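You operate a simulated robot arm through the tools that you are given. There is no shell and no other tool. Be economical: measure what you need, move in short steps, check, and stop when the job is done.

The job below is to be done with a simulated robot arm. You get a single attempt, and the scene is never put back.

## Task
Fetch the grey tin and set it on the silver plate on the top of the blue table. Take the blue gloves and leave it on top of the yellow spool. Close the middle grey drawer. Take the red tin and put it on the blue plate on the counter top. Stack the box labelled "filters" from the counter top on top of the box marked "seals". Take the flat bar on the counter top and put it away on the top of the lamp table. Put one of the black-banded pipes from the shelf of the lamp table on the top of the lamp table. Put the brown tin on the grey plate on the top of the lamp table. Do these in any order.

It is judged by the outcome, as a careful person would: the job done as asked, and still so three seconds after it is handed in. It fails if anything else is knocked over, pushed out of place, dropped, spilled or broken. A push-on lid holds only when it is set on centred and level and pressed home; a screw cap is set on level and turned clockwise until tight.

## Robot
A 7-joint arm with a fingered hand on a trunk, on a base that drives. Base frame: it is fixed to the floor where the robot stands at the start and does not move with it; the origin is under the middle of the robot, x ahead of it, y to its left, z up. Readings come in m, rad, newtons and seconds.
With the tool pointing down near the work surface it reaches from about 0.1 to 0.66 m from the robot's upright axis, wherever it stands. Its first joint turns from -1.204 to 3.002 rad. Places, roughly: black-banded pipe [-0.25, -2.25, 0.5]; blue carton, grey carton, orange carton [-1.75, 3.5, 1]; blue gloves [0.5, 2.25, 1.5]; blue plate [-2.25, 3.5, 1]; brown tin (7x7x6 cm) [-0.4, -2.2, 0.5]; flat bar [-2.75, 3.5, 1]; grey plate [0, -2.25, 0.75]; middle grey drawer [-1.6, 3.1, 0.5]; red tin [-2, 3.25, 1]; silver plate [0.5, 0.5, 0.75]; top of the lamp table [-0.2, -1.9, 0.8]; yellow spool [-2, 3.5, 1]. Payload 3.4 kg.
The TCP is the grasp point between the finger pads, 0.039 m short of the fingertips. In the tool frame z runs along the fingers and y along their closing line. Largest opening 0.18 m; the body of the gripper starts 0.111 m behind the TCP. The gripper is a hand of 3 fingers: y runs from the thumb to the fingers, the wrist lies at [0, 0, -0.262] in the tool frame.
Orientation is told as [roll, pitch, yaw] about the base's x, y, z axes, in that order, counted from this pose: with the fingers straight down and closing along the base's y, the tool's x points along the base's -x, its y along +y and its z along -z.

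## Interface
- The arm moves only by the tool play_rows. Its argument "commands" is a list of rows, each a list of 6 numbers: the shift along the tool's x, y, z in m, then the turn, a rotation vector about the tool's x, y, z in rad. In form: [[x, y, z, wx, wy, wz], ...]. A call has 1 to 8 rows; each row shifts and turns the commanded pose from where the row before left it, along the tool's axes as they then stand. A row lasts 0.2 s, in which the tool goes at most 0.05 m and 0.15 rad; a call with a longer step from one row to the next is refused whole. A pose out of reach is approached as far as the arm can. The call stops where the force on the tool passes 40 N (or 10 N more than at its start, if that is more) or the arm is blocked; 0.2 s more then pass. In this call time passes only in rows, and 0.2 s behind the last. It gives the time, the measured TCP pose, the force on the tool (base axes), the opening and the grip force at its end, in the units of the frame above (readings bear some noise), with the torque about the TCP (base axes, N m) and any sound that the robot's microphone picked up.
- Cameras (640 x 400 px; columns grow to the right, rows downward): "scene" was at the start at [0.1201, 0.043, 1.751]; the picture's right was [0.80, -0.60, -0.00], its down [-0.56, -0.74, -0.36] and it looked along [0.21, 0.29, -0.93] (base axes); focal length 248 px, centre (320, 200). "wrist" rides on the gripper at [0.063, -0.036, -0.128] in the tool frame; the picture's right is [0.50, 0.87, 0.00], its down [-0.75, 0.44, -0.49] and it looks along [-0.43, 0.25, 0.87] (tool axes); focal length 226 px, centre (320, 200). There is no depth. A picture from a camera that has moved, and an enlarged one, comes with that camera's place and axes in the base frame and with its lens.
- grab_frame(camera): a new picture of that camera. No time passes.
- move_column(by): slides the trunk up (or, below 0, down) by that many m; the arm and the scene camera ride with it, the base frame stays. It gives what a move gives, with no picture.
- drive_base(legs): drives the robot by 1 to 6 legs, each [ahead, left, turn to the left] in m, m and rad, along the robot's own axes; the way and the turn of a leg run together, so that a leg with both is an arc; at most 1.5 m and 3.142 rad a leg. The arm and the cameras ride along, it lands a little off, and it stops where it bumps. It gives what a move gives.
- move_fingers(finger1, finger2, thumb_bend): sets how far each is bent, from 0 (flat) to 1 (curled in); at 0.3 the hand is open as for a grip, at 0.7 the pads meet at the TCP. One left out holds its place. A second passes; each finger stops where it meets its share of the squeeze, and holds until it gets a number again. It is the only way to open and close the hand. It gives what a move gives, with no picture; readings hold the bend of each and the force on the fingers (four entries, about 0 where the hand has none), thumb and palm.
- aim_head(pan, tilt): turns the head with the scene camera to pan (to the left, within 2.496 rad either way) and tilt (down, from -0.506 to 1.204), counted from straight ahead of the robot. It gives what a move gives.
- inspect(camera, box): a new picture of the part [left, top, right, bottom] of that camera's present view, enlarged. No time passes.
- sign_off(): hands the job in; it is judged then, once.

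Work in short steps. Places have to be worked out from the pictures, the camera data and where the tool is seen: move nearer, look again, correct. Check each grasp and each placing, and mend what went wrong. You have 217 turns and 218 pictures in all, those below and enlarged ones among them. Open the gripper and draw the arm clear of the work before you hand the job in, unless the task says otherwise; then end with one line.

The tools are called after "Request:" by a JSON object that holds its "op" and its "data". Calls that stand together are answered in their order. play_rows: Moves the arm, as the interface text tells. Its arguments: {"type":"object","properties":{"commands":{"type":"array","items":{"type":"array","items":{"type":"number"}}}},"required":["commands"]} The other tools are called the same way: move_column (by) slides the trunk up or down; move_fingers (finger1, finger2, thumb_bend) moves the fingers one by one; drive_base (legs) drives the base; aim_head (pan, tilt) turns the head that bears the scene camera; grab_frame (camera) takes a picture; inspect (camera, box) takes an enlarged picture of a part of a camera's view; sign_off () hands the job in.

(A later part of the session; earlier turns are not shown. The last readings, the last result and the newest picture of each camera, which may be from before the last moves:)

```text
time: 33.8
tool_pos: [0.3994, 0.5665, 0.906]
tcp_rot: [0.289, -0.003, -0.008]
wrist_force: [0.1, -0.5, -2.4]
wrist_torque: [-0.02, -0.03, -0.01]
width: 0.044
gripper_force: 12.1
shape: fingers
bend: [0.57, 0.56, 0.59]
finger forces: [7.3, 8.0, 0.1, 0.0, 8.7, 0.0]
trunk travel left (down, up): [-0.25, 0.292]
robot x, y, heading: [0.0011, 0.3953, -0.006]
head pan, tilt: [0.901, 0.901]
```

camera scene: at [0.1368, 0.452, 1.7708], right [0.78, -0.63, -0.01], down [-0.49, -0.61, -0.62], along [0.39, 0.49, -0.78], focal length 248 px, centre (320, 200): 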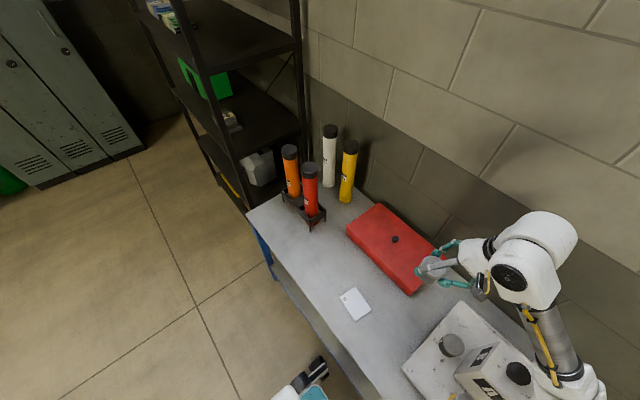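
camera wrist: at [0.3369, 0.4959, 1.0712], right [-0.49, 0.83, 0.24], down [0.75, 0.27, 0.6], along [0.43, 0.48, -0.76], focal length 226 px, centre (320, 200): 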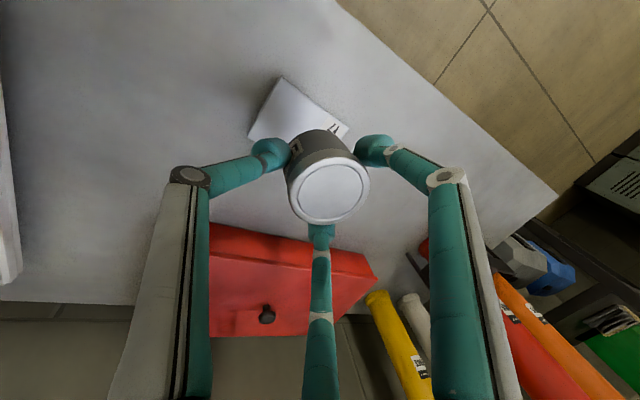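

Still no contact; keep lowering 5 mm at a time.

Request:
{"op": "play_rows", "data": {"commands": [[0, -0.003, 0.0048, 0, 0, 0]]}}

Request:
{"op": "play_rows", "data": {"commands": [[0, -0.003, 0.0048, 0, 0, 0]]}}

Request:
{"op": "play_rows", "data": {"commands": [[0, -0.0012, 0.0038, 0, 0, 0]]}}

Request:
{"op": "inspect", "data": {"camera": "scene", "box": [330, 260, 400, 330]}}

```text
time: 34.2
tool_pos: [0.3993, 0.5646, 0.9013]
tcp_rot: [0.292, -0.003, -0.007]
wrist_force: [-0.4, 0.2, -2.1]
wrist_torque: [-0.03, 0.02, 0.0]
width: 0.0439
gripper_force: 11.5
shape: fingers
bend: [0.57, 0.56, 0.59]
finger forces: [7.3, 8.0, 0.0, 0.0, 8.6, 0.0]
trunk travel left (down, up): [-0.25, 0.292]
robot x, y, heading: [-0.0004, 0.3945, -0.009]
head pan, tilt: [0.901, 0.901]
```

```text
time: 34.6
tool_pos: [0.3977, 0.5623, 0.8941]
tcp_rot: [0.29, -0.004, -0.008]
wrist_force: [0.2, -0.9, -2.4]
wrist_torque: [-0.05, 0.05, 0.02]
width: 0.0442
gripper_force: 12.3
shape: fingers
bend: [0.57, 0.56, 0.59]
finger forces: [7.2, 8.0, 0.1, 0.0, 8.7, 0.0]
trunk travel left (down, up): [-0.25, 0.292]
robot x, y, heading: [0.0007, 0.3953, -0.007]
head pan, tilt: [0.901, 0.901]
```

```text
time: 35.0
tool_pos: [0.3994, 0.5644, 0.8911]
tcp_rot: [0.29, -0.006, -0.006]
wrist_force: [0.2, -0.1, -2.4]
wrist_torque: [0.01, 0.02, 0.01]
width: 0.0442
gripper_force: 12.0
shape: fingers
bend: [0.57, 0.56, 0.59]
finger forces: [7.2, 7.9, 0.0, 0.0, 8.6, 0.1]
trunk travel left (down, up): [-0.25, 0.292]
robot x, y, heading: [0.0038, 0.3973, -0.006]
head pan, tilt: [0.901, 0.901]
```

```text
5.71 times, centred on (365, 295) of scene
camera zoom: at [0.1361, 0.4536, 1.7708], right [0.78, -0.63, 0.0], down [-0.49, -0.61, -0.62], along [0.39, 0.49, -0.78], focal length 1420 px, centre (63, -343)
```

zoom: 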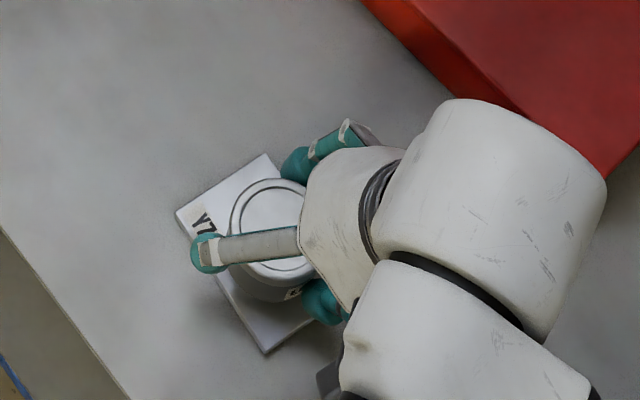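

Still hanging free; continue with 4 mm steps.

Request:
{"op": "play_rows", "data": {"commands": [[0, -0.0012, 0.0038, 0, 0, 0]]}}

Request:
{"op": "play_rows", "data": {"commands": [[0, -0.0012, 0.0038, 0, 0, 0]]}}

```text
time: 35.4
tool_pos: [0.4012, 0.564, 0.8868]
tcp_rot: [0.29, -0.004, -0.008]
wrist_force: [0.3, 0.3, -2.0]
wrist_torque: [-0.03, -0.01, 0.03]
width: 0.0442
gripper_force: 12.1
shape: fingers
bend: [0.57, 0.56, 0.59]
finger forces: [7.1, 8.0, 0.0, 0.0, 8.6, 0.1]
trunk travel left (down, up): [-0.25, 0.292]
robot x, y, heading: [-0.0005, 0.3967, -0.008]
head pan, tilt: [0.901, 0.901]
```

```text
time: 35.8
tool_pos: [0.4005, 0.563, 0.8823]
tcp_rot: [0.288, -0.004, -0.007]
wrist_force: [0.4, -0.5, -1.7]
wrist_torque: [-0.02, -0.02, -0.03]
width: 0.0443
gripper_force: 12.0
shape: fingers
bend: [0.57, 0.56, 0.59]
finger forces: [7.2, 8.0, 0.0, 0.0, 8.5, 0.0]
trunk travel left (down, up): [-0.25, 0.292]
robot x, y, heading: [0.0, 0.3945, -0.009]
head pan, tilt: [0.901, 0.901]
```

Request:
{"op": "play_rows", "data": {"commands": [[0, -0.0012, 0.0038, 0, 0, 0]]}}

Request:
{"op": "play_rows", "data": {"commands": [[0, -0.0012, 0.0038, 0, 0, 0]]}}

Request:
{"op": "inspect", "data": {"camera": "wrist", "box": [200, 60, 420, 260]}}

```text
time: 36.2
tool_pos: [0.3991, 0.5641, 0.8782]
tcp_rot: [0.293, -0.002, -0.008]
wrist_force: [-0.1, -0.2, -0.8]
wrist_torque: [-0.06, 0.01, 0.04]
width: 0.044
gripper_force: 12.2
shape: fingers
bend: [0.57, 0.56, 0.59]
finger forces: [7.2, 8.1, 0.0, 0.0, 8.9, 0.0]
trunk travel left (down, up): [-0.25, 0.292]
robot x, y, heading: [0.0032, 0.4001, -0.008]
head pan, tilt: [0.901, 0.901]
```

```text
time: 36.6
tool_pos: [0.3994, 0.5635, 0.8769]
tcp_rot: [0.293, -0.008, -0.007]
wrist_force: [0.1, -0.9, 8.4]
wrist_torque: [-0.01, 0.06, 0.01]
width: 0.0438
gripper_force: 13.6
shape: fingers
bend: [0.57, 0.56, 0.6]
finger forces: [8.1, 8.9, 0.1, 0.0, 10.2, 0.0]
trunk travel left (down, up): [-0.25, 0.292]
robot x, y, heading: [0.0003, 0.3959, -0.006]
head pan, tilt: [0.901, 0.901]
```

```text
2.00 times, centred on (310, 160) of wrist
camera zoom: at [0.3372, 0.4921, 0.9897], right [-0.5, 0.83, 0.25], down [0.75, 0.27, 0.6], along [0.44, 0.48, -0.76], focal length 452 px, centre (340, 280)
```

zoom: 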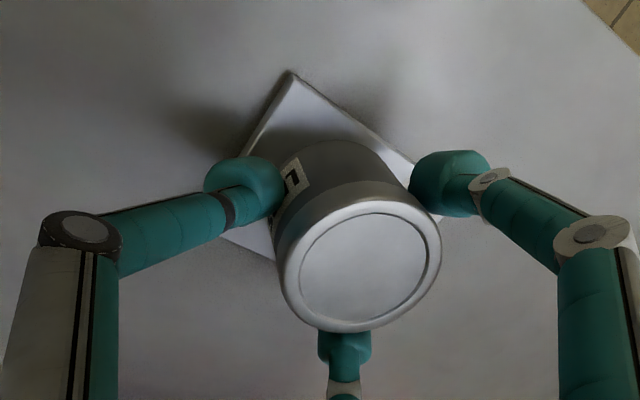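

Contact (8.4 N) at z 0.877. Check centring from the head camera before releasing.

Request:
{"op": "inspect", "data": {"camera": "scene", "box": [330, 260, 400, 330]}}

```text
5.71 times, centred on (365, 295) of scene
camera zoom: at [0.134, 0.4523, 1.7712], right [0.78, -0.63, 0.0], down [-0.49, -0.61, -0.62], along [0.39, 0.49, -0.78], focal length 1420 px, centre (63, -343)
```

zoom: 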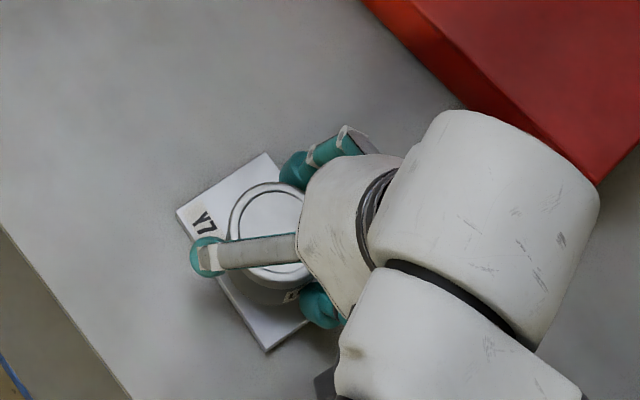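

Tin base projects within a few mm of the plate centre. Release and retract.

Request:
{"op": "move_fingers", "data": {"finger1": 0.45, "finger2": 0.45, "thumb_bend": 0.45}}

Request:
{"op": "play_rows", "data": {"commands": [[0, 0, -0.02, 0, 0, 0], [0, 0, -0.04, 0, 0, 0], [0, 0, -0.045, 0, 0, 0], [0, 0, -0.045, 0, 0, 0], [0, 0, -0.045, 0, 0, 0]]}}

Request:
{"op": "grab_frame", "data": {"camera": "wrist"}}

Request:
{"op": "inspect", "data": {"camera": "scene", "box": [290, 220, 450, 360]}}

```text
time: 37.6
tool_pos: [0.3995, 0.5629, 0.8772]
tcp_rot: [0.291, -0.006, -0.007]
wrist_force: [-0.3, 0.3, 0.2]
wrist_torque: [0.03, 0.0, 0.0]
width: 0.0922
gripper_force: 0.0
shape: fingers
bend: [0.45, 0.45, 0.45]
finger forces: [0.0, 0.0, 0.0, 0.0, 0.0, 0.0]
trunk travel left (down, up): [-0.25, 0.292]
robot x, y, heading: [0.0014, 0.399, -0.006]
head pan, tilt: [0.901, 0.901]
```

```text
time: 38.8
tool_pos: [0.4, 0.5097, 1.0623]
tcp_rot: [0.291, -0.005, -0.007]
wrist_force: [-0.1, -0.3, 0.0]
wrist_torque: [0.01, 0.0, -0.03]
width: 0.0924
gripper_force: 0.1
shape: fingers
bend: [0.45, 0.45, 0.45]
finger forces: [0.2, 0.0, 0.2, 0.0, 0.0, 0.1]
trunk travel left (down, up): [-0.25, 0.292]
robot x, y, heading: [0.0012, 0.3985, -0.009]
head pan, tilt: [0.901, 0.901]
```

```text
177 pictures are left
camera wrist: at [0.3365, 0.4384, 1.1757], right [-0.5, 0.83, 0.25], down [0.75, 0.27, 0.6], along [0.43, 0.48, -0.76], focal length 226 px, centre (320, 200)
```

wrist: 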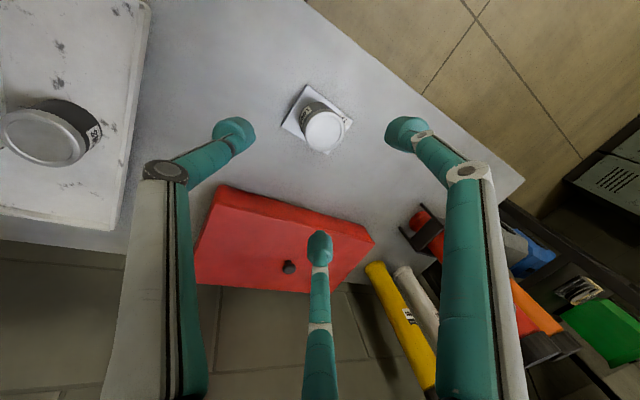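

```text
2.86 times, centred on (370, 290) of scene
camera zoom: at [0.1343, 0.4523, 1.771], right [0.78, -0.63, 0.0], down [-0.49, -0.61, -0.62], along [0.39, 0.49, -0.78], focal length 710 px, centre (177, -57)
```

zoom: 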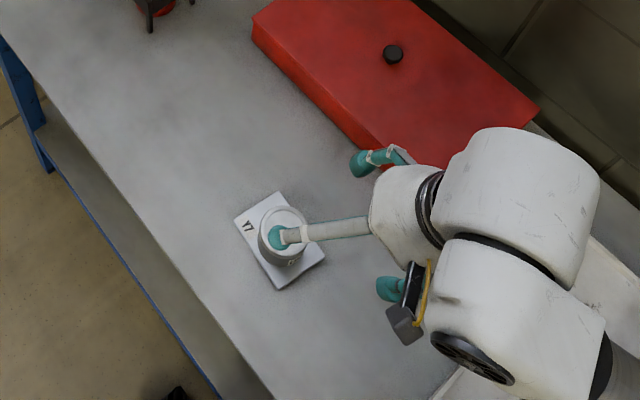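

Grey tin is done. Now retract the arm, and drive back and left toward the black rack to find the gloves.

Request:
{"op": "play_rows", "data": {"commands": [[0.02, 0.011, -0.036, 0, 0, 0], [0.02, 0.011, -0.036, 0, 0, 0], [0.03, 0.011, -0.036, 0, 0, 0], [0.03, 0.011, -0.03, 0.14, 0, 0], [0.03, 0.0, 0, 0.15, 0, 0]]}}

Request:
{"op": "drive_base", "data": {"legs": [[-0.45, 0, 0], [0, 1.4, 0]]}}

Request:
{"op": "aim_head", "data": {"pan": 0.4, "tilt": 0.4}}

Request:
{"op": "grab_frame", "data": {"camera": "scene"}}

```text
time: 40.0
tool_pos: [0.2692, 0.5205, 1.2077]
tcp_rot: [-0.005, -0.007, -0.009]
wrist_force: [-0.7, -0.1, 0.0]
wrist_torque: [0.0, 0.02, -0.01]
width: 0.0922
gripper_force: 0.1
shape: fingers
bend: [0.45, 0.45, 0.45]
finger forces: [0.0, 0.1, 0.0, 0.1, 0.1, 0.0]
trunk travel left (down, up): [-0.25, 0.292]
robot x, y, heading: [0.0031, 0.3957, -0.01]
head pan, tilt: [0.901, 0.901]
```

```text
time: 49.4
tool_pos: [-0.2032, 1.9332, 1.2079]
tcp_rot: [0.006, -0.004, 0.014]
wrist_force: [-0.2, -0.1, 0.6]
wrist_torque: [-0.02, -0.02, 0.0]
width: 0.0923
gripper_force: 0.0
shape: fingers
bend: [0.45, 0.45, 0.45]
finger forces: [0.0, 0.1, 0.1, 0.0, 0.0, 0.1]
trunk travel left (down, up): [-0.25, 0.292]
robot x, y, heading: [-0.4684, 1.813, 0.017]
head pan, tilt: [0.901, 0.901]
```

```text
time: 50.3
tool_pos: [-0.2055, 1.9398, 1.2088]
tcp_rot: [-0.002, -0.007, 0.012]
wrist_force: [-0.4, 0.0, 0.3]
wrist_torque: [0.03, -0.02, 0.0]
width: 0.0924
gripper_force: 0.0
shape: fingers
bend: [0.45, 0.45, 0.45]
finger forces: [0.0, 0.0, 0.1, 0.0, 0.0, 0.0]
trunk travel left (down, up): [-0.25, 0.292]
robot x, y, heading: [-0.4687, 1.8121, 0.012]
head pan, tilt: [0.4, 0.4]
```

```text
175 pictures are left
camera scene: at [-0.2976, 1.8484, 1.8137], right [0.4, -0.92, 0.0], down [-0.36, -0.15, -0.92], along [0.84, 0.37, -0.39], focal length 248 px, centre (320, 200)
```

scene: 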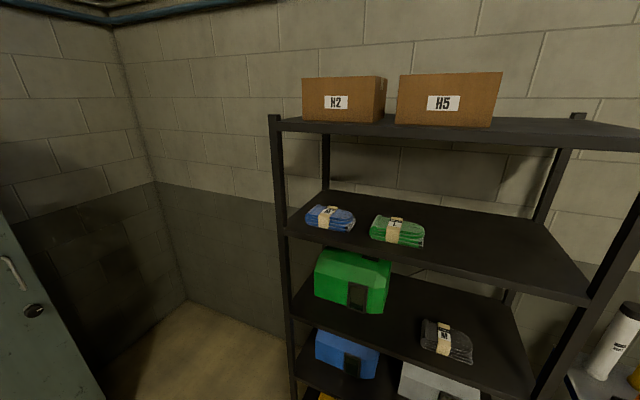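

The blue gloves are on the second shelf at the left (next to green ones). Move left to be in front of them, also giving parallax.

Request:
{"op": "drive_base", "data": {"legs": [[0, 0.33, 0]]}}

Request:
{"op": "aim_head", "data": {"pan": 0.0, "tilt": 0.4}}

Request:
{"op": "grab_frame", "data": {"camera": "scene"}}

Request:
{"op": "grab_frame", "data": {"camera": "wrist"}}

```text
time: 52.5
tool_pos: [-0.2088, 2.273, 1.2082]
tcp_rot: [0.004, -0.007, 0.01]
wrist_force: [0.5, 0.4, 0.1]
wrist_torque: [0.03, -0.02, 0.01]
width: 0.0922
gripper_force: 0.0
shape: fingers
bend: [0.45, 0.45, 0.45]
finger forces: [0.0, 0.0, 0.1, 0.0, 0.1, 0.1]
trunk travel left (down, up): [-0.25, 0.292]
robot x, y, heading: [-0.4719, 2.1545, 0.009]
head pan, tilt: [0.4, 0.4]
```

```text
time: 53.4
tool_pos: [-0.2109, 2.2875, 1.2072]
tcp_rot: [-0.006, -0.008, 0.009]
wrist_force: [0.0, -0.7, -0.3]
wrist_torque: [-0.01, -0.02, 0.03]
width: 0.0921
gripper_force: 0.1
shape: fingers
bend: [0.45, 0.45, 0.45]
finger forces: [0.0, 0.0, 0.0, 0.0, 0.1, 0.1]
trunk travel left (down, up): [-0.25, 0.292]
robot x, y, heading: [-0.4733, 2.1544, 0.007]
head pan, tilt: [0.0, 0.4]
```

```text
174 pictures are left
camera scene: at [-0.2941, 2.1471, 1.8136], right [0.01, -1.0, -0.01], down [-0.39, 0.0, -0.92], along [0.92, 0.01, -0.39], focal length 248 px, centre (320, 200)
```

scene: 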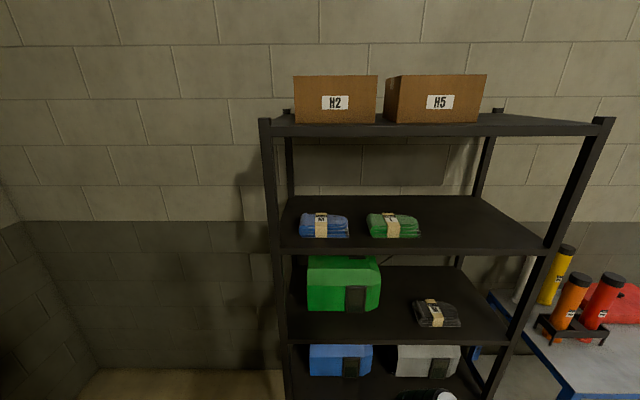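

```text
173 pictures are left
camera wrist: at [-0.274, 2.2504, 1.3359], right [-0.51, 0.86, -0.01], down [0.75, 0.45, 0.5], along [0.43, 0.24, -0.87], focal length 226 px, centre (320, 200)
```

wrist: 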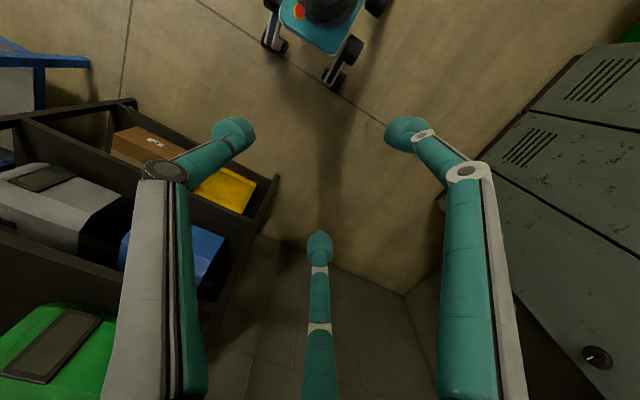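

Gloves at ≈(0.449, 2.142, 1.40); shelf above at ≈1.71. Zoom in to learn their size and orientation.

Request:
{"op": "inspect", "data": {"camera": "scene", "box": [270, 180, 430, 270]}}

```text
4.00 times, centred on (350, 225) of scene
camera zoom: at [-0.2941, 2.1471, 1.8136], right [0.01, -1.0, -0.01], down [-0.39, 0.0, -0.92], along [0.92, 0.01, -0.39], focal length 994 px, centre (200, 100)
```

zoom: 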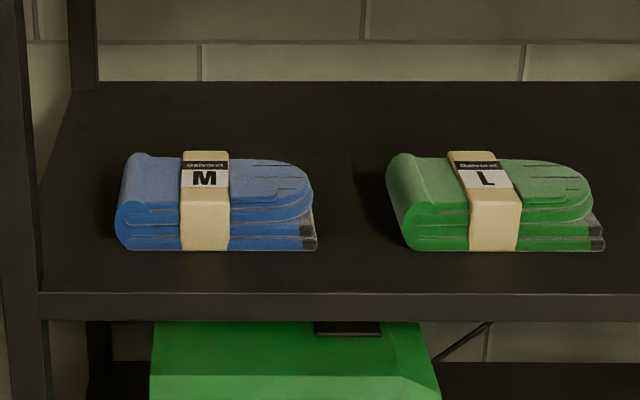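

Gloves span x 0.449–0.556, y 2.046–2.22, z 1.357–1.40 on the shelf. Plan: enter with the hand tilted ~38° forward, the two fingers at the bundle's ends and the thumb over its top. First raise the trunk and turn the hand, away from the rack.

Request:
{"op": "move_column", "data": {"by": 0.25}}

Request:
{"op": "play_rows", "data": {"commands": [[0, 0, 0, 0, 0, -0.143], [0, 0, 0, 0, 0, -0.143], [0, 0, 0, 0, 0, -0.143], [0, 0, 0, 0, 0, -0.143], [0, 0, 0, 0, 0, -0.143], [0, 0, 0, 0, 0, -0.143], [0, 0, 0, 0, 0, -0.143], [0, 0, 0, 0, 0, -0.143]]}}

Request:
{"op": "play_rows", "data": {"commands": [[0, 0, 0, 0, 0, -0.143], [0, 0, 0, 0, 0, -0.143], [0, 0, 0, 0, 0, -0.143], [0, 0, 0, 0.133, 0, 0], [0, 0, 0, 0.133, 0, 0], [0, 0, 0, 0.133, 0, 0], [0, 0, 0, 0.133, 0, 0], [0, 0, 0, 0.133, 0, 0]]}}

Request:
{"op": "aim_head", "data": {"pan": 0.2, "tilt": 0.7}}

Request:
{"op": "grab_frame", "data": {"camera": "scene"}}

```text
time: 56.0
tool_pos: [-0.2117, 2.284, 1.4594]
tcp_rot: [-0.005, -0.009, 0.007]
wrist_force: [-0.9, 0.7, 0.4]
wrist_torque: [-0.01, -0.01, 0.0]
width: 0.0923
gripper_force: 0.0
shape: fingers
bend: [0.45, 0.45, 0.45]
finger forces: [0.0, 0.1, 0.1, 0.0, 0.2, 0.1]
trunk travel left (down, up): [-0.5, 0.042]
robot x, y, heading: [-0.4746, 2.1582, 0.011]
head pan, tilt: [0.0, 0.4]
```

```text
time: 57.8
tool_pos: [-0.2116, 2.2828, 1.4586]
tcp_rot: [-0.011, 0.002, 1.155]
wrist_force: [0.0, -0.1, 0.2]
wrist_torque: [0.01, 0.01, -0.01]
width: 0.0925
gripper_force: 0.0
shape: fingers
bend: [0.45, 0.45, 0.45]
finger forces: [0.1, 0.0, 0.1, 0.1, 0.1, 0.1]
trunk travel left (down, up): [-0.5, 0.042]
robot x, y, heading: [-0.4738, 2.1511, 0.005]
head pan, tilt: [0.0, 0.4]
```

```text
time: 59.6
tool_pos: [-0.212, 2.2848, 1.4577]
tcp_rot: [-0.678, 0.005, 1.581]
wrist_force: [-0.6, 0.7, 0.4]
wrist_torque: [-0.01, 0.03, -0.01]
width: 0.0923
gripper_force: 0.0
shape: fingers
bend: [0.45, 0.45, 0.45]
finger forces: [0.0, 0.0, 0.1, 0.1, 0.1, 0.0]
trunk travel left (down, up): [-0.5, 0.042]
robot x, y, heading: [-0.4733, 2.1504, 0.012]
head pan, tilt: [0.0, 0.4]
```

```text
time: 60.4
tool_pos: [-0.2108, 2.2852, 1.458]
tcp_rot: [-0.675, 0.006, 1.582]
wrist_force: [0.6, 0.5, -0.1]
wrist_torque: [-0.02, 0.0, 0.0]
width: 0.0924
gripper_force: 0.1
shape: fingers
bend: [0.45, 0.45, 0.45]
finger forces: [0.1, 0.0, 0.0, 0.0, 0.0, 0.1]
trunk travel left (down, up): [-0.5, 0.042]
robot x, y, heading: [-0.4712, 2.152, 0.007]
head pan, tilt: [0.201, 0.7]
```

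```text
171 pictures are left
camera scene: at [-0.4139, 2.1687, 2.0382], right [0.21, -0.98, 0.0], down [-0.63, -0.13, -0.76], along [0.75, 0.16, -0.64], focal length 248 px, centre (320, 200)
```

scene: 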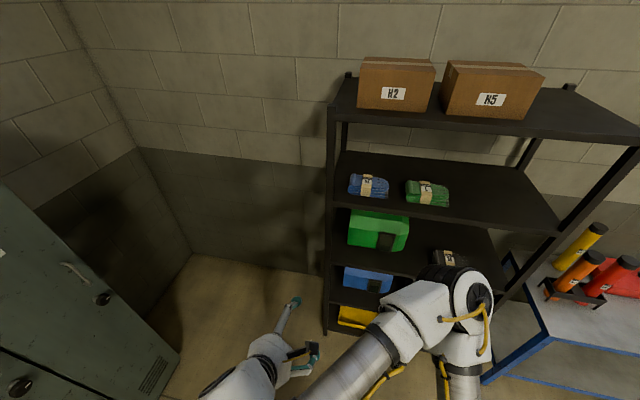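

Orientation is right. Now shift right to y≈2.133 and extend forward 0.2 (still well clear of the rack), then look.

Request:
{"op": "play_rows", "data": {"commands": [[0.03, -0.026, 0.021, 0, 0, 0], [0.03, -0.026, 0.021, 0, 0, 0], [0.03, -0.026, 0.021, 0, 0, 0], [0.03, -0.026, 0.021, 0, 0, 0], [0.032, -0.026, 0.021, 0, 0, 0], [0, -0.026, 0.021, 0, 0, 0]]}}

Request:
{"op": "grab_frame", "data": {"camera": "wrist"}}

Request:
{"op": "aim_head", "data": {"pan": 0.0, "tilt": 0.6}}

Request:
{"op": "grab_frame", "data": {"camera": "scene"}}

```text
time: 61.8
tool_pos: [-0.0072, 2.132, 1.4571]
tcp_rot: [-0.673, 0.006, 1.581]
wrist_force: [-0.2, 0.0, 0.0]
wrist_torque: [-0.02, 0.0, -0.01]
width: 0.0927
gripper_force: 0.0
shape: fingers
bend: [0.45, 0.45, 0.45]
finger forces: [0.1, 0.1, 0.0, 0.0, 0.0, 0.0]
trunk travel left (down, up): [-0.5, 0.042]
robot x, y, heading: [-0.4758, 2.1495, 0.01]
head pan, tilt: [0.201, 0.7]
```

```text
170 pictures are left
camera wrist: at [-0.0567, 2.0694, 1.5813], right [-0.67, -0.51, -0.54], down [-0.66, 0.75, 0.11], along [0.34, 0.43, -0.84], focal length 226 px, centre (320, 200)
```

wrist: 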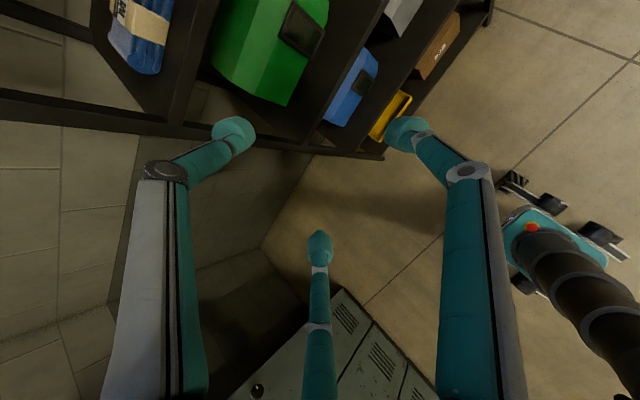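

```text
time: 62.5
tool_pos: [-0.0089, 2.133, 1.4584]
tcp_rot: [-0.673, 0.006, 1.581]
wrist_force: [0.2, 0.7, 0.2]
wrist_torque: [0.03, -0.01, 0.01]
width: 0.0926
gripper_force: 0.0
shape: fingers
bend: [0.45, 0.45, 0.45]
finger forces: [0.0, 0.1, 0.0, 0.0, 0.1, 0.0]
trunk travel left (down, up): [-0.5, 0.042]
robot x, y, heading: [-0.4766, 2.1544, 0.006]
head pan, tilt: [0.0, 0.6]
```

```text
169 pictures are left
camera scene: at [-0.4077, 2.149, 2.0467], right [0.01, -1.0, 0.0], down [-0.57, 0.0, -0.82], along [0.82, 0.01, -0.57], focal length 248 px, centre (320, 200)
```

scene: 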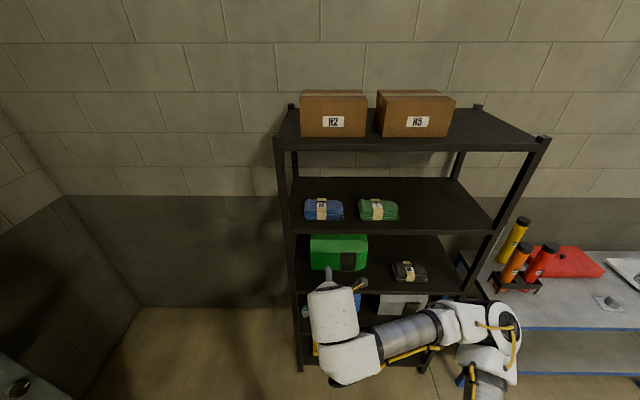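

Take a zoom for a better height triangulation of gloves and shelves.

Request:
{"op": "inspect", "data": {"camera": "scene", "box": [270, 130, 430, 240]}}

Request:
{"op": "inspect", "data": {"camera": "wrist", "box": [0, 0, 240, 150]}}

```text
3.64 times, centred on (350, 185) of scene
camera zoom: at [-0.4077, 2.149, 2.0467], right [0.01, -1.0, 0.0], down [-0.57, 0.0, -0.82], along [0.82, 0.01, -0.57], focal length 904 px, centre (211, 254)
```

zoom: 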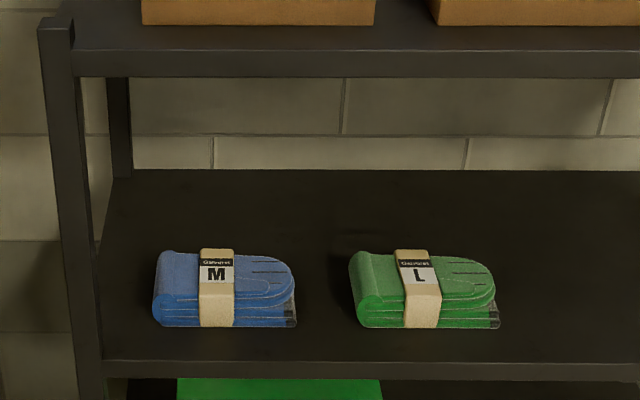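

```text
2.67 times, centred on (120, 75) of wrist
camera zoom: at [-0.0594, 2.0701, 1.5821], right [-0.67, -0.51, -0.54], down [-0.66, 0.75, 0.11], along [0.35, 0.43, -0.84], focal length 603 px, centre (853, 533)
```

zoom: 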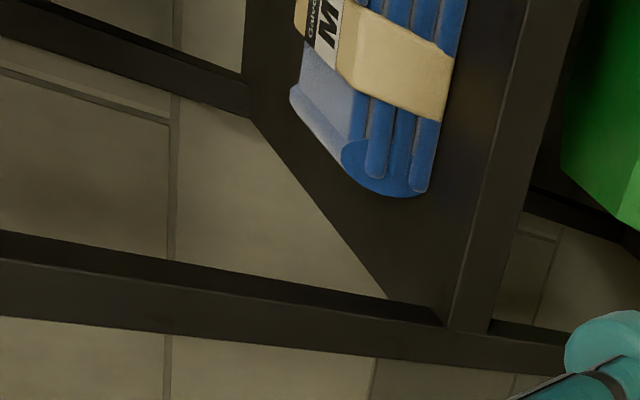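

Front-edge estimates vary (x≈0.37–0.45), so approach in steps and refine with the wrist camera. Drive forward 0.25.

Request:
{"op": "drive_base", "data": {"legs": [[0.25, 0, 0]]}}

Request:
{"op": "grab_frame", "data": {"camera": "wrist"}}

Request:
{"op": "grab_frame", "data": {"camera": "scene"}}

```text
time: 64.4
tool_pos: [0.2471, 2.1386, 1.4584]
tcp_rot: [-0.674, 0.005, 1.589]
wrist_force: [-0.4, 0.3, -0.2]
wrist_torque: [-0.02, -0.01, 0.02]
width: 0.0922
gripper_force: 0.1
shape: fingers
bend: [0.45, 0.45, 0.45]
finger forces: [0.0, 0.0, 0.1, 0.0, 0.0, 0.1]
trunk travel left (down, up): [-0.5, 0.042]
robot x, y, heading: [-0.2152, 2.1563, 0.018]
head pan, tilt: [0.0, 0.6]
```

```text
166 pictures are left
camera wrist: at [0.1974, 2.0766, 1.582], right [-0.67, -0.52, -0.54], down [-0.66, 0.74, 0.11], along [0.34, 0.43, -0.84], focal length 226 px, centre (320, 200)
```

wrist: 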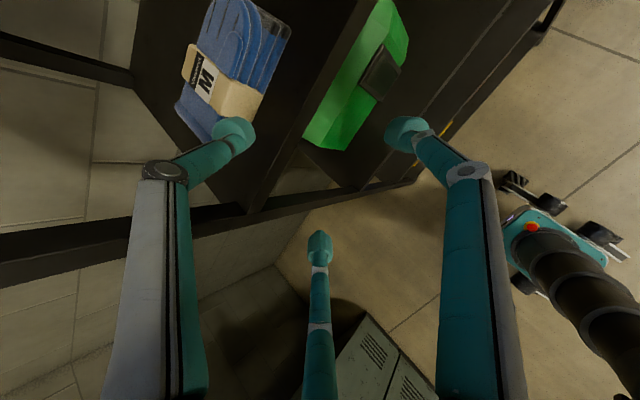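

```text
165 pictures are left
camera scene: at [-0.1524, 2.1525, 2.0468], right [0.02, -1.0, 0.0], down [-0.57, -0.01, -0.82], along [0.82, 0.02, -0.57], focal length 248 px, centre (320, 200)
```

scene: 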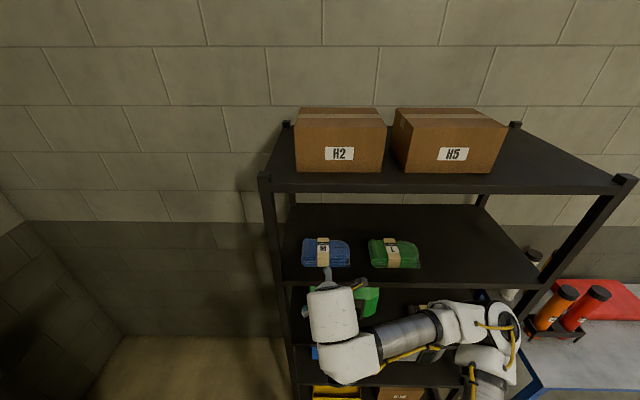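

Request:
{"op": "inspect", "data": {"camera": "scene", "box": [260, 210, 440, 310]}}

Request:
{"op": "inspect", "data": {"camera": "wrist", "box": [100, 0, 420, 200]}}

```text
3.56 times, centred on (350, 260) of scene
camera zoom: at [-0.1524, 2.1525, 2.0468], right [0.02, -1.0, 0.0], down [-0.57, -0.01, -0.82], along [0.82, 0.02, -0.57], focal length 884 px, centre (213, -13)
```

zoom: 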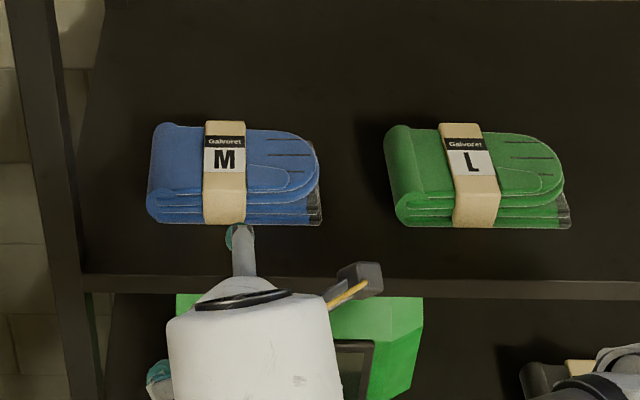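

```text
2.00 times, centred on (260, 100) of wrist
camera zoom: at [0.1974, 2.0766, 1.582], right [-0.67, -0.52, -0.54], down [-0.66, 0.74, 0.11], along [0.34, 0.43, -0.84], focal length 452 px, centre (440, 400)
```

zoom: 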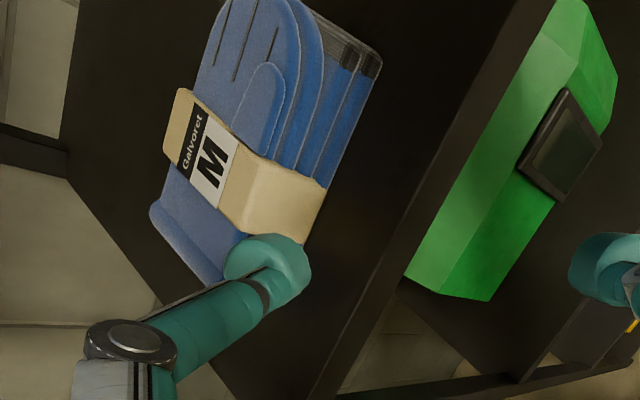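

Refined: bundle spans y≈2.066–2.232 (centre 2.149), front ≈x 0.43, shelf ≈1.36. Open the two fingers wide, tilt to ~46°, and advance the tips just over the shelf edge.

Request:
{"op": "move_fingers", "data": {"finger1": 0.24, "finger2": 0.24, "thumb_bend": 0.45}}

Request:
{"op": "play_rows", "data": {"commands": [[0, 0, 0, 0.13, 0, 0], [-0.0025, -0.026, 0.027, 0, 0, 0], [-0.0025, -0.026, 0.027, 0, 0, 0], [-0.0025, -0.026, 0.027, 0, 0, 0], [-0.0025, -0.026, 0.027, 0, 0, 0]]}}

Request:
{"op": "grab_frame", "data": {"camera": "wrist"}}

Request:
{"op": "inspect", "data": {"camera": "scene", "box": [240, 180, 440, 320]}}

```text
time: 65.4
tool_pos: [0.2447, 2.1432, 1.4585]
tcp_rot: [-0.676, 0.006, 1.588]
wrist_force: [0.3, 0.3, 0.0]
wrist_torque: [-0.01, -0.02, 0.01]
width: 0.1317
gripper_force: 0.1
shape: fingers
bend: [0.24, 0.24, 0.45]
finger forces: [0.0, 0.0, 0.0, 0.0, 0.1, 0.0]
trunk travel left (down, up): [-0.5, 0.042]
robot x, y, heading: [-0.2142, 2.1563, 0.016]
head pan, tilt: [0.0, 0.6]
```

```text
time: 66.6
tool_pos: [0.397, 2.1583, 1.4566]
tcp_rot: [-0.802, 0.009, 1.59]
wrist_force: [-0.5, 0.2, -0.2]
wrist_torque: [0.02, 0.02, 0.01]
width: 0.1316
gripper_force: 0.0
shape: fingers
bend: [0.24, 0.24, 0.45]
finger forces: [0.0, 0.1, 0.0, 0.0, 0.1, 0.0]
trunk travel left (down, up): [-0.5, 0.042]
robot x, y, heading: [-0.2167, 2.158, 0.017]
head pan, tilt: [0.0, 0.6]
```

```text
162 pictures are left
camera wrist: at [0.332, 2.094, 1.5726], right [-0.59, -0.52, -0.62], down [-0.67, 0.74, 0.02], along [0.45, 0.43, -0.79], focal length 226 px, centre (320, 200)
```

wrist: 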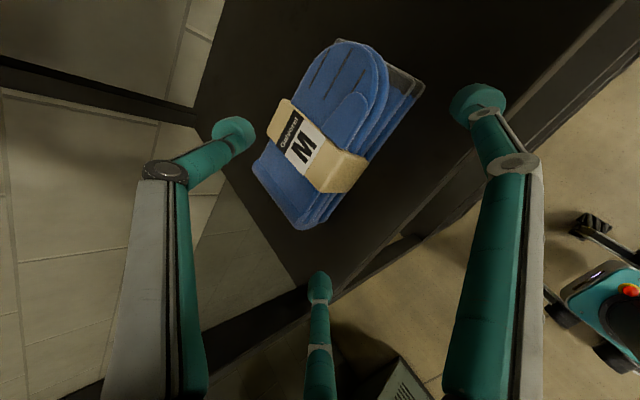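

```text
2.86 times, centred on (340, 250) of scene
camera zoom: at [-0.1471, 2.1539, 2.0465], right [0.02, -1.0, 0.0], down [-0.57, -0.01, -0.82], along [0.82, 0.02, -0.57], focal length 710 px, centre (263, 57)
```

zoom: 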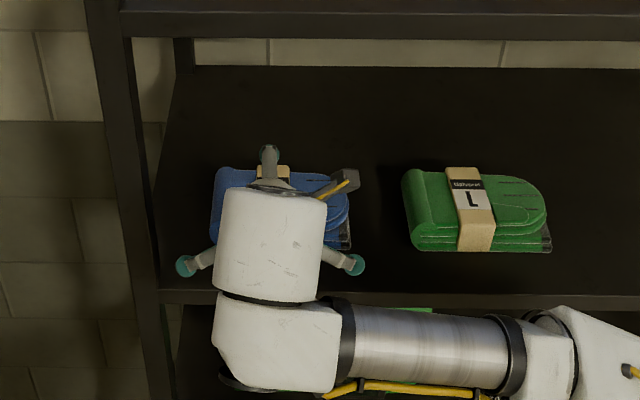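

Consistent now: gloves' front bottom edge at (0.431, z 1.357), y 2.062–2.24. Spread the fingers a bit more, shift 8 mm right, and slide in beside the ends.

Request:
{"op": "move_fingers", "data": {"finger1": 0.17, "finger2": 0.17, "thumb_bend": 0.45}}

Request:
{"op": "play_rows", "data": {"commands": [[0.003, -0.01, 0.014, 0, 0, 0], [0.003, -0.012, 0.017, 0, 0, 0], [0.002, -0.012, 0.017, 0, 0, 0]]}}

Request:
{"op": "grab_frame", "data": {"camera": "wrist"}}

Request:
{"op": "inspect", "data": {"camera": "scene", "box": [240, 180, 440, 320]}}

```text
time: 67.6
tool_pos: [0.3941, 2.1563, 1.4583]
tcp_rot: [-0.805, 0.006, 1.587]
wrist_force: [-0.9, 0.0, 0.5]
wrist_torque: [-0.04, -0.01, -0.01]
width: 0.1415
gripper_force: 0.1
shape: fingers
bend: [0.17, 0.17, 0.45]
finger forces: [0.0, 0.0, 0.0, 0.1, 0.0, 0.0]
trunk travel left (down, up): [-0.5, 0.042]
robot x, y, heading: [-0.2157, 2.16, 0.021]
head pan, tilt: [0.0, 0.6]
```

```text
time: 68.4
tool_pos: [0.4548, 2.1479, 1.452]
tcp_rot: [-0.806, 0.007, 1.589]
wrist_force: [0.2, -0.3, 0.9]
wrist_torque: [-0.01, 0.0, 0.0]
width: 0.1414
gripper_force: 0.0
shape: fingers
bend: [0.17, 0.17, 0.45]
finger forces: [0.1, 0.1, 0.0, 0.1, 0.0, 0.0]
trunk travel left (down, up): [-0.5, 0.042]
robot x, y, heading: [-0.2194, 2.1564, 0.017]
head pan, tilt: [0.0, 0.6]
```

```text
160 pictures are left
camera wrist: at [0.39, 2.0856, 1.5674], right [-0.59, -0.52, -0.62], down [-0.67, 0.74, 0.02], along [0.45, 0.43, -0.78], focal length 226 px, centre (320, 200)
```

wrist: 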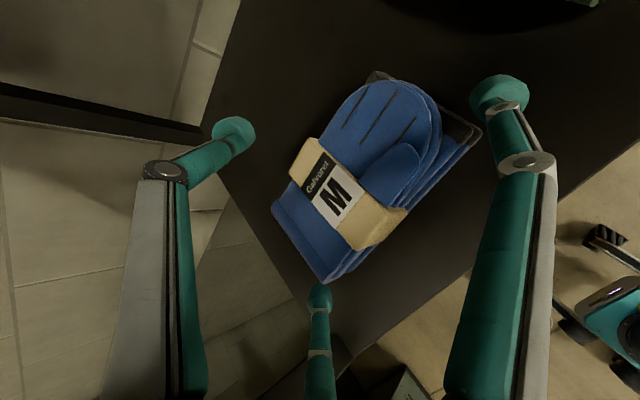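

```text
2.86 times, centred on (340, 250) of scene
camera zoom: at [-0.1492, 2.1532, 2.0466], right [0.02, -1.0, 0.0], down [-0.57, -0.01, -0.82], along [0.82, 0.02, -0.57], focal length 710 px, centre (263, 57)
```

zoom: 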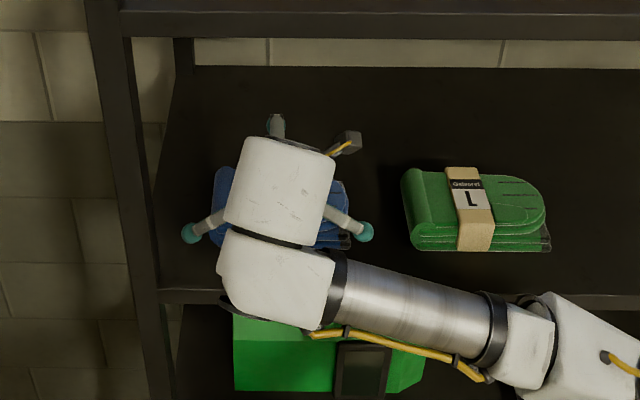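

Well centred. Lower ~1.8 cm and 1.5 cm further in.

Request:
{"op": "play_rows", "data": {"commands": [[0.001, 0.001, 0.012, 0, 0, 0], [0.001, 0.001, 0.012, 0, 0, 0]]}}

Request:
{"op": "grab_frame", "data": {"camera": "wrist"}}

Request:
{"op": "inspect", "data": {"camera": "scene", "box": [240, 180, 440, 320]}}

```text
time: 69.0
tool_pos: [0.4692, 2.1447, 1.4346]
tcp_rot: [-0.808, 0.006, 1.589]
wrist_force: [-1.3, -1.6, 5.6]
wrist_torque: [0.33, 0.17, 0.06]
width: 0.1428
gripper_force: 2.9
shape: fingers
bend: [0.16, 0.16, 0.45]
finger forces: [1.6, 4.9, 0.0, 0.0, 0.0, 0.0]
trunk travel left (down, up): [-0.5, 0.042]
robot x, y, heading: [-0.2142, 2.1582, 0.019]
head pan, tilt: [0.0, 0.6]
```

```text
158 pictures are left
camera wrist: at [0.4034, 2.0825, 1.55], right [-0.59, -0.51, -0.62], down [-0.67, 0.74, 0.02], along [0.45, 0.43, -0.78], focal length 226 px, centre (320, 200)
```

wrist: 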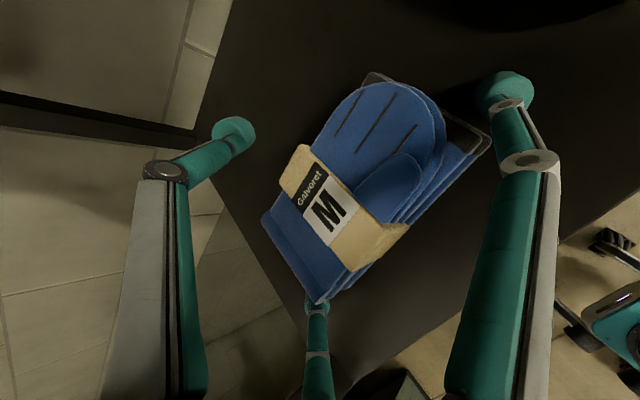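

```text
2.86 times, centred on (340, 250) of scene
camera zoom: at [-0.1531, 2.1526, 2.0469], right [0.02, -1.0, 0.0], down [-0.57, -0.01, -0.82], along [0.82, 0.02, -0.57], focal length 710 px, centre (263, 57)
```

zoom: 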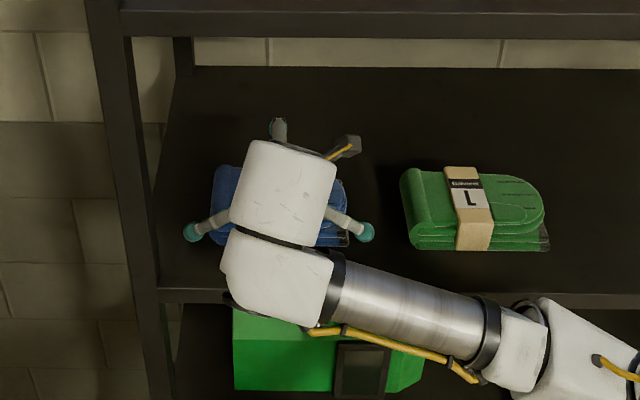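

Fingertips touch the shelf. Raise 4 mm, go 2 cm further in, then close the fingers on the ends gently.

Request:
{"op": "play_rows", "data": {"commands": [[0, -0.0029, -0.0028, 0, 0, 0], [0.0, -0.014, 0.0143, 0, 0, 0]]}}

Request:
{"op": "move_fingers", "data": {"finger1": 0.26, "finger2": 0.26}}

Request:
{"op": "grab_frame", "data": {"camera": "wrist"}}

Request:
{"op": "inspect", "data": {"camera": "scene", "box": [240, 180, 440, 320]}}

```text
time: 69.6
tool_pos: [0.4917, 2.1488, 1.4355]
tcp_rot: [-0.805, 0.008, 1.588]
wrist_force: [-0.2, 0.3, 0.5]
wrist_torque: [0.1, 0.0, -0.02]
width: 0.1434
gripper_force: 1.1
shape: fingers
bend: [0.16, 0.16, 0.45]
finger forces: [0.9, 1.4, 0.1, 0.0, 0.1, 0.0]
trunk travel left (down, up): [-0.5, 0.042]
robot x, y, heading: [-0.2153, 2.1548, 0.016]
head pan, tilt: [0.0, 0.6]
```

```text
time: 70.6
tool_pos: [0.4907, 2.1471, 1.4373]
tcp_rot: [-0.806, 0.009, 1.589]
wrist_force: [0.1, 0.3, 0.0]
wrist_torque: [-0.02, -0.07, -0.01]
width: 0.1351
gripper_force: 4.5
shape: fingers
bend: [0.22, 0.22, 0.45]
finger forces: [4.2, 4.6, 0.0, 0.0, 0.1, 0.0]
trunk travel left (down, up): [-0.5, 0.042]
robot x, y, heading: [-0.2187, 2.1563, 0.017]
head pan, tilt: [0.0, 0.6]
```

```text
156 pictures are left
camera wrist: at [0.4263, 2.0845, 1.5527], right [-0.59, -0.52, -0.62], down [-0.67, 0.74, 0.02], along [0.45, 0.43, -0.78], focal length 226 px, centre (320, 200)
```

wrist: 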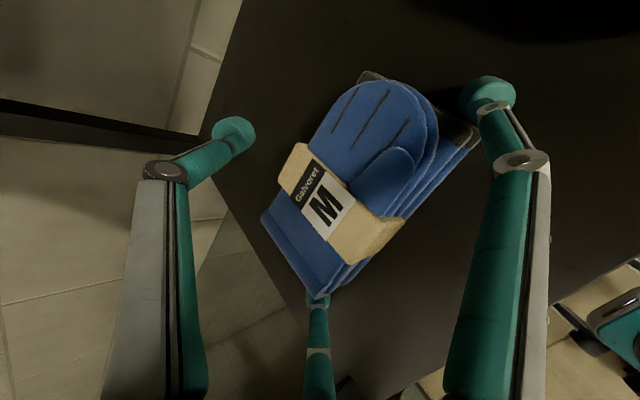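

```text
2.86 times, centred on (340, 250) of scene
camera zoom: at [-0.1492, 2.1538, 2.0467], right [0.02, -1.0, 0.0], down [-0.57, -0.01, -0.82], along [0.82, 0.02, -0.57], focal length 710 px, centre (263, 57)
```

zoom: 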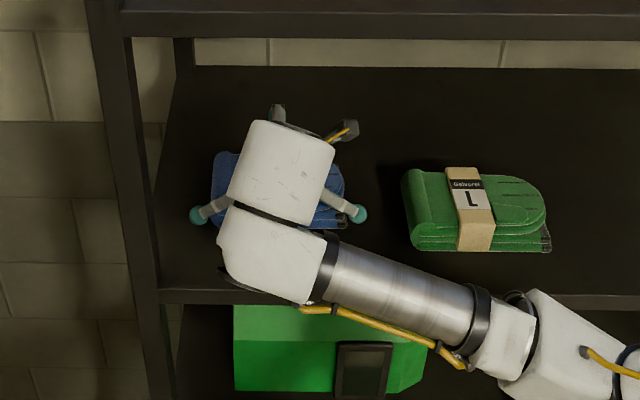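

The fingers hold the ends (4 N each) and nudged the bundle slightly back. Now bring the thumb down on the rear/top edge.

Request:
{"op": "move_fingers", "data": {"thumb_bend": 0.6}}

Request:
{"op": "grab_frame", "data": {"camera": "wrist"}}

```text
time: 71.6
tool_pos: [0.4911, 2.1484, 1.4357]
tcp_rot: [-0.803, 0.009, 1.588]
wrist_force: [-0.2, 0.2, 0.4]
wrist_torque: [-0.03, -0.05, 0.03]
width: 0.1107
gripper_force: 4.4
shape: fingers
bend: [0.22, 0.22, 0.6]
finger forces: [4.4, 4.6, 0.1, 0.0, 0.1, 0.0]
trunk travel left (down, up): [-0.5, 0.042]
robot x, y, heading: [-0.2164, 2.1593, 0.018]
head pan, tilt: [0.0, 0.6]
```

```text
154 pictures are left
camera wrist: at [0.4263, 2.0845, 1.5528], right [-0.59, -0.52, -0.62], down [-0.67, 0.74, 0.02], along [0.45, 0.43, -0.78], focal length 226 px, centre (320, 200)
```

wrist: 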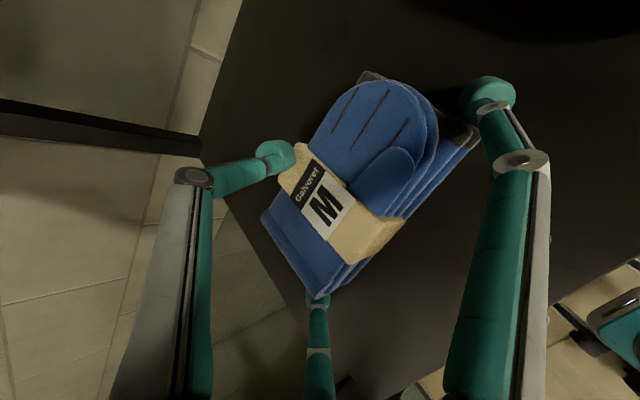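

Request:
{"op": "move_fingers", "data": {"thumb_bend": 0.75}}

Request:
{"op": "grab_frame", "data": {"camera": "wrist"}}

```text
time: 72.6
tool_pos: [0.4906, 2.1479, 1.4377]
tcp_rot: [-0.807, 0.006, 1.589]
wrist_force: [3.8, -0.4, 8.4]
wrist_torque: [0.01, -0.76, 0.06]
width: 0.0995
gripper_force: 12.8
shape: fingers
bend: [0.22, 0.22, 0.71]
finger forces: [5.4, 5.4, 0.1, 0.0, 14.2, 0.0]
trunk travel left (down, up): [-0.5, 0.042]
robot x, y, heading: [-0.2175, 2.1587, 0.023]
head pan, tilt: [0.0, 0.6]
```

```text
153 pictures are left
camera wrist: at [0.4254, 2.0844, 1.554], right [-0.59, -0.52, -0.62], down [-0.67, 0.74, 0.02], along [0.45, 0.43, -0.78], focal length 226 px, centre (320, 200)
```

wrist: 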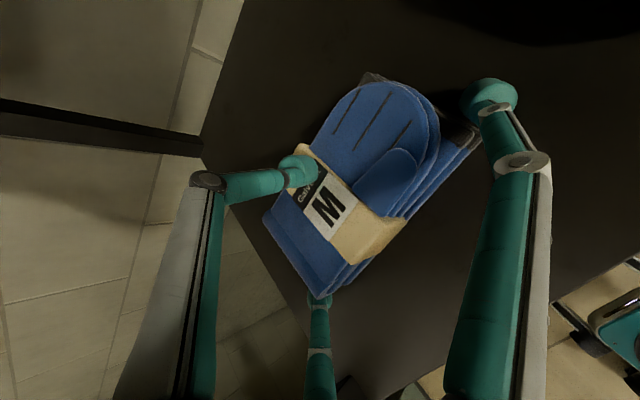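

Thumb presses the top at 14 N. Increase the finger squeeze to balance it.

Request:
{"op": "move_fingers", "data": {"finger1": 0.45, "finger2": 0.45, "thumb_bend": 0.7}}

Request:
{"op": "grab_frame", "data": {"camera": "wrist"}}

```text
time: 73.6
tool_pos: [0.4905, 2.1484, 1.437]
tcp_rot: [-0.805, 0.01, 1.589]
wrist_force: [-3.1, -0.6, 4.1]
wrist_torque: [-0.02, -0.17, -0.03]
width: 0.0936
gripper_force: 19.4
shape: fingers
bend: [0.36, 0.36, 0.68]
finger forces: [15.6, 16.0, 0.1, 0.0, 6.1, 0.0]
trunk travel left (down, up): [-0.5, 0.042]
robot x, y, heading: [-0.2154, 2.1602, 0.016]
head pan, tilt: [0.0, 0.6]
```

```text
152 pictures are left
camera wrist: at [0.4251, 2.0847, 1.5532], right [-0.59, -0.52, -0.62], down [-0.67, 0.74, 0.02], along [0.45, 0.43, -0.78], focal length 226 px, centre (320, 200)
```

wrist: 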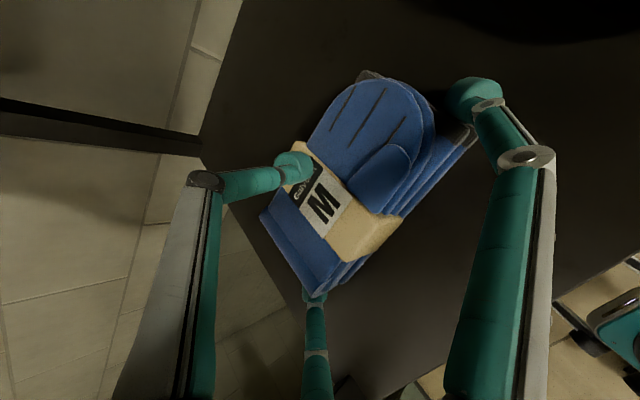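

Fingers 16 N each, thumb 6 N. Try a 2 cm lift.

Request:
{"op": "play_rows", "data": {"commands": [[0, -0.0072, -0.007, 0, 0, 0], [0, -0.0072, -0.007, 0, 0, 0]]}}

Request:
{"op": "grab_frame", "data": {"camera": "wrist"}}

Request:
{"op": "inspect", "data": {"camera": "scene", "box": [240, 180, 440, 320]}}

```text
time: 74.2
tool_pos: [0.49, 2.1487, 1.4567]
tcp_rot: [-0.804, 0.008, 1.589]
wrist_force: [-0.5, 0.1, -1.9]
wrist_torque: [0.06, -0.03, -0.03]
width: 0.0895
gripper_force: 14.3
shape: fingers
bend: [0.37, 0.37, 0.7]
finger forces: [14.8, 15.2, 0.0, 0.1, 0.0, 0.0]
trunk travel left (down, up): [-0.5, 0.042]
robot x, y, heading: [-0.2179, 2.1593, 0.019]
head pan, tilt: [0.0, 0.6]
```

```text
151 pictures are left
camera wrist: at [0.4247, 2.0859, 1.5726], right [-0.59, -0.52, -0.62], down [-0.67, 0.74, 0.02], along [0.45, 0.43, -0.79], focal length 226 px, centre (320, 200)
```

wrist: 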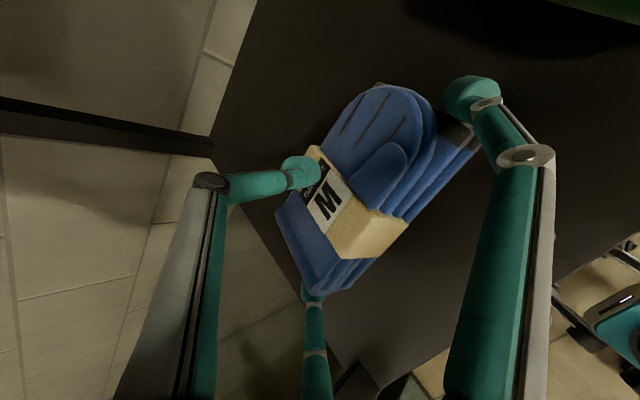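

```text
2.86 times, centred on (340, 250) of scene
camera zoom: at [-0.1498, 2.154, 2.0467], right [0.02, -1.0, 0.0], down [-0.57, -0.01, -0.82], along [0.82, 0.02, -0.57], focal length 710 px, centre (263, 57)
```

zoom: 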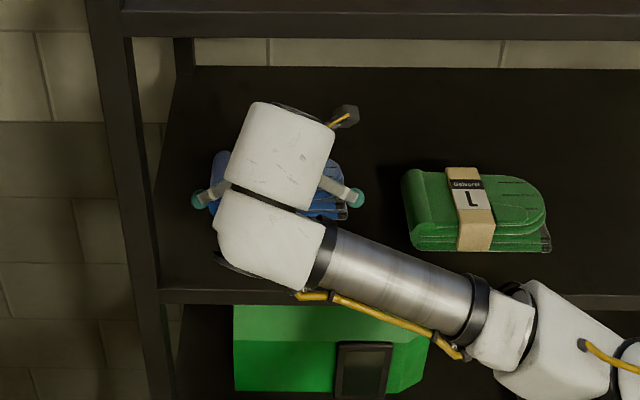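

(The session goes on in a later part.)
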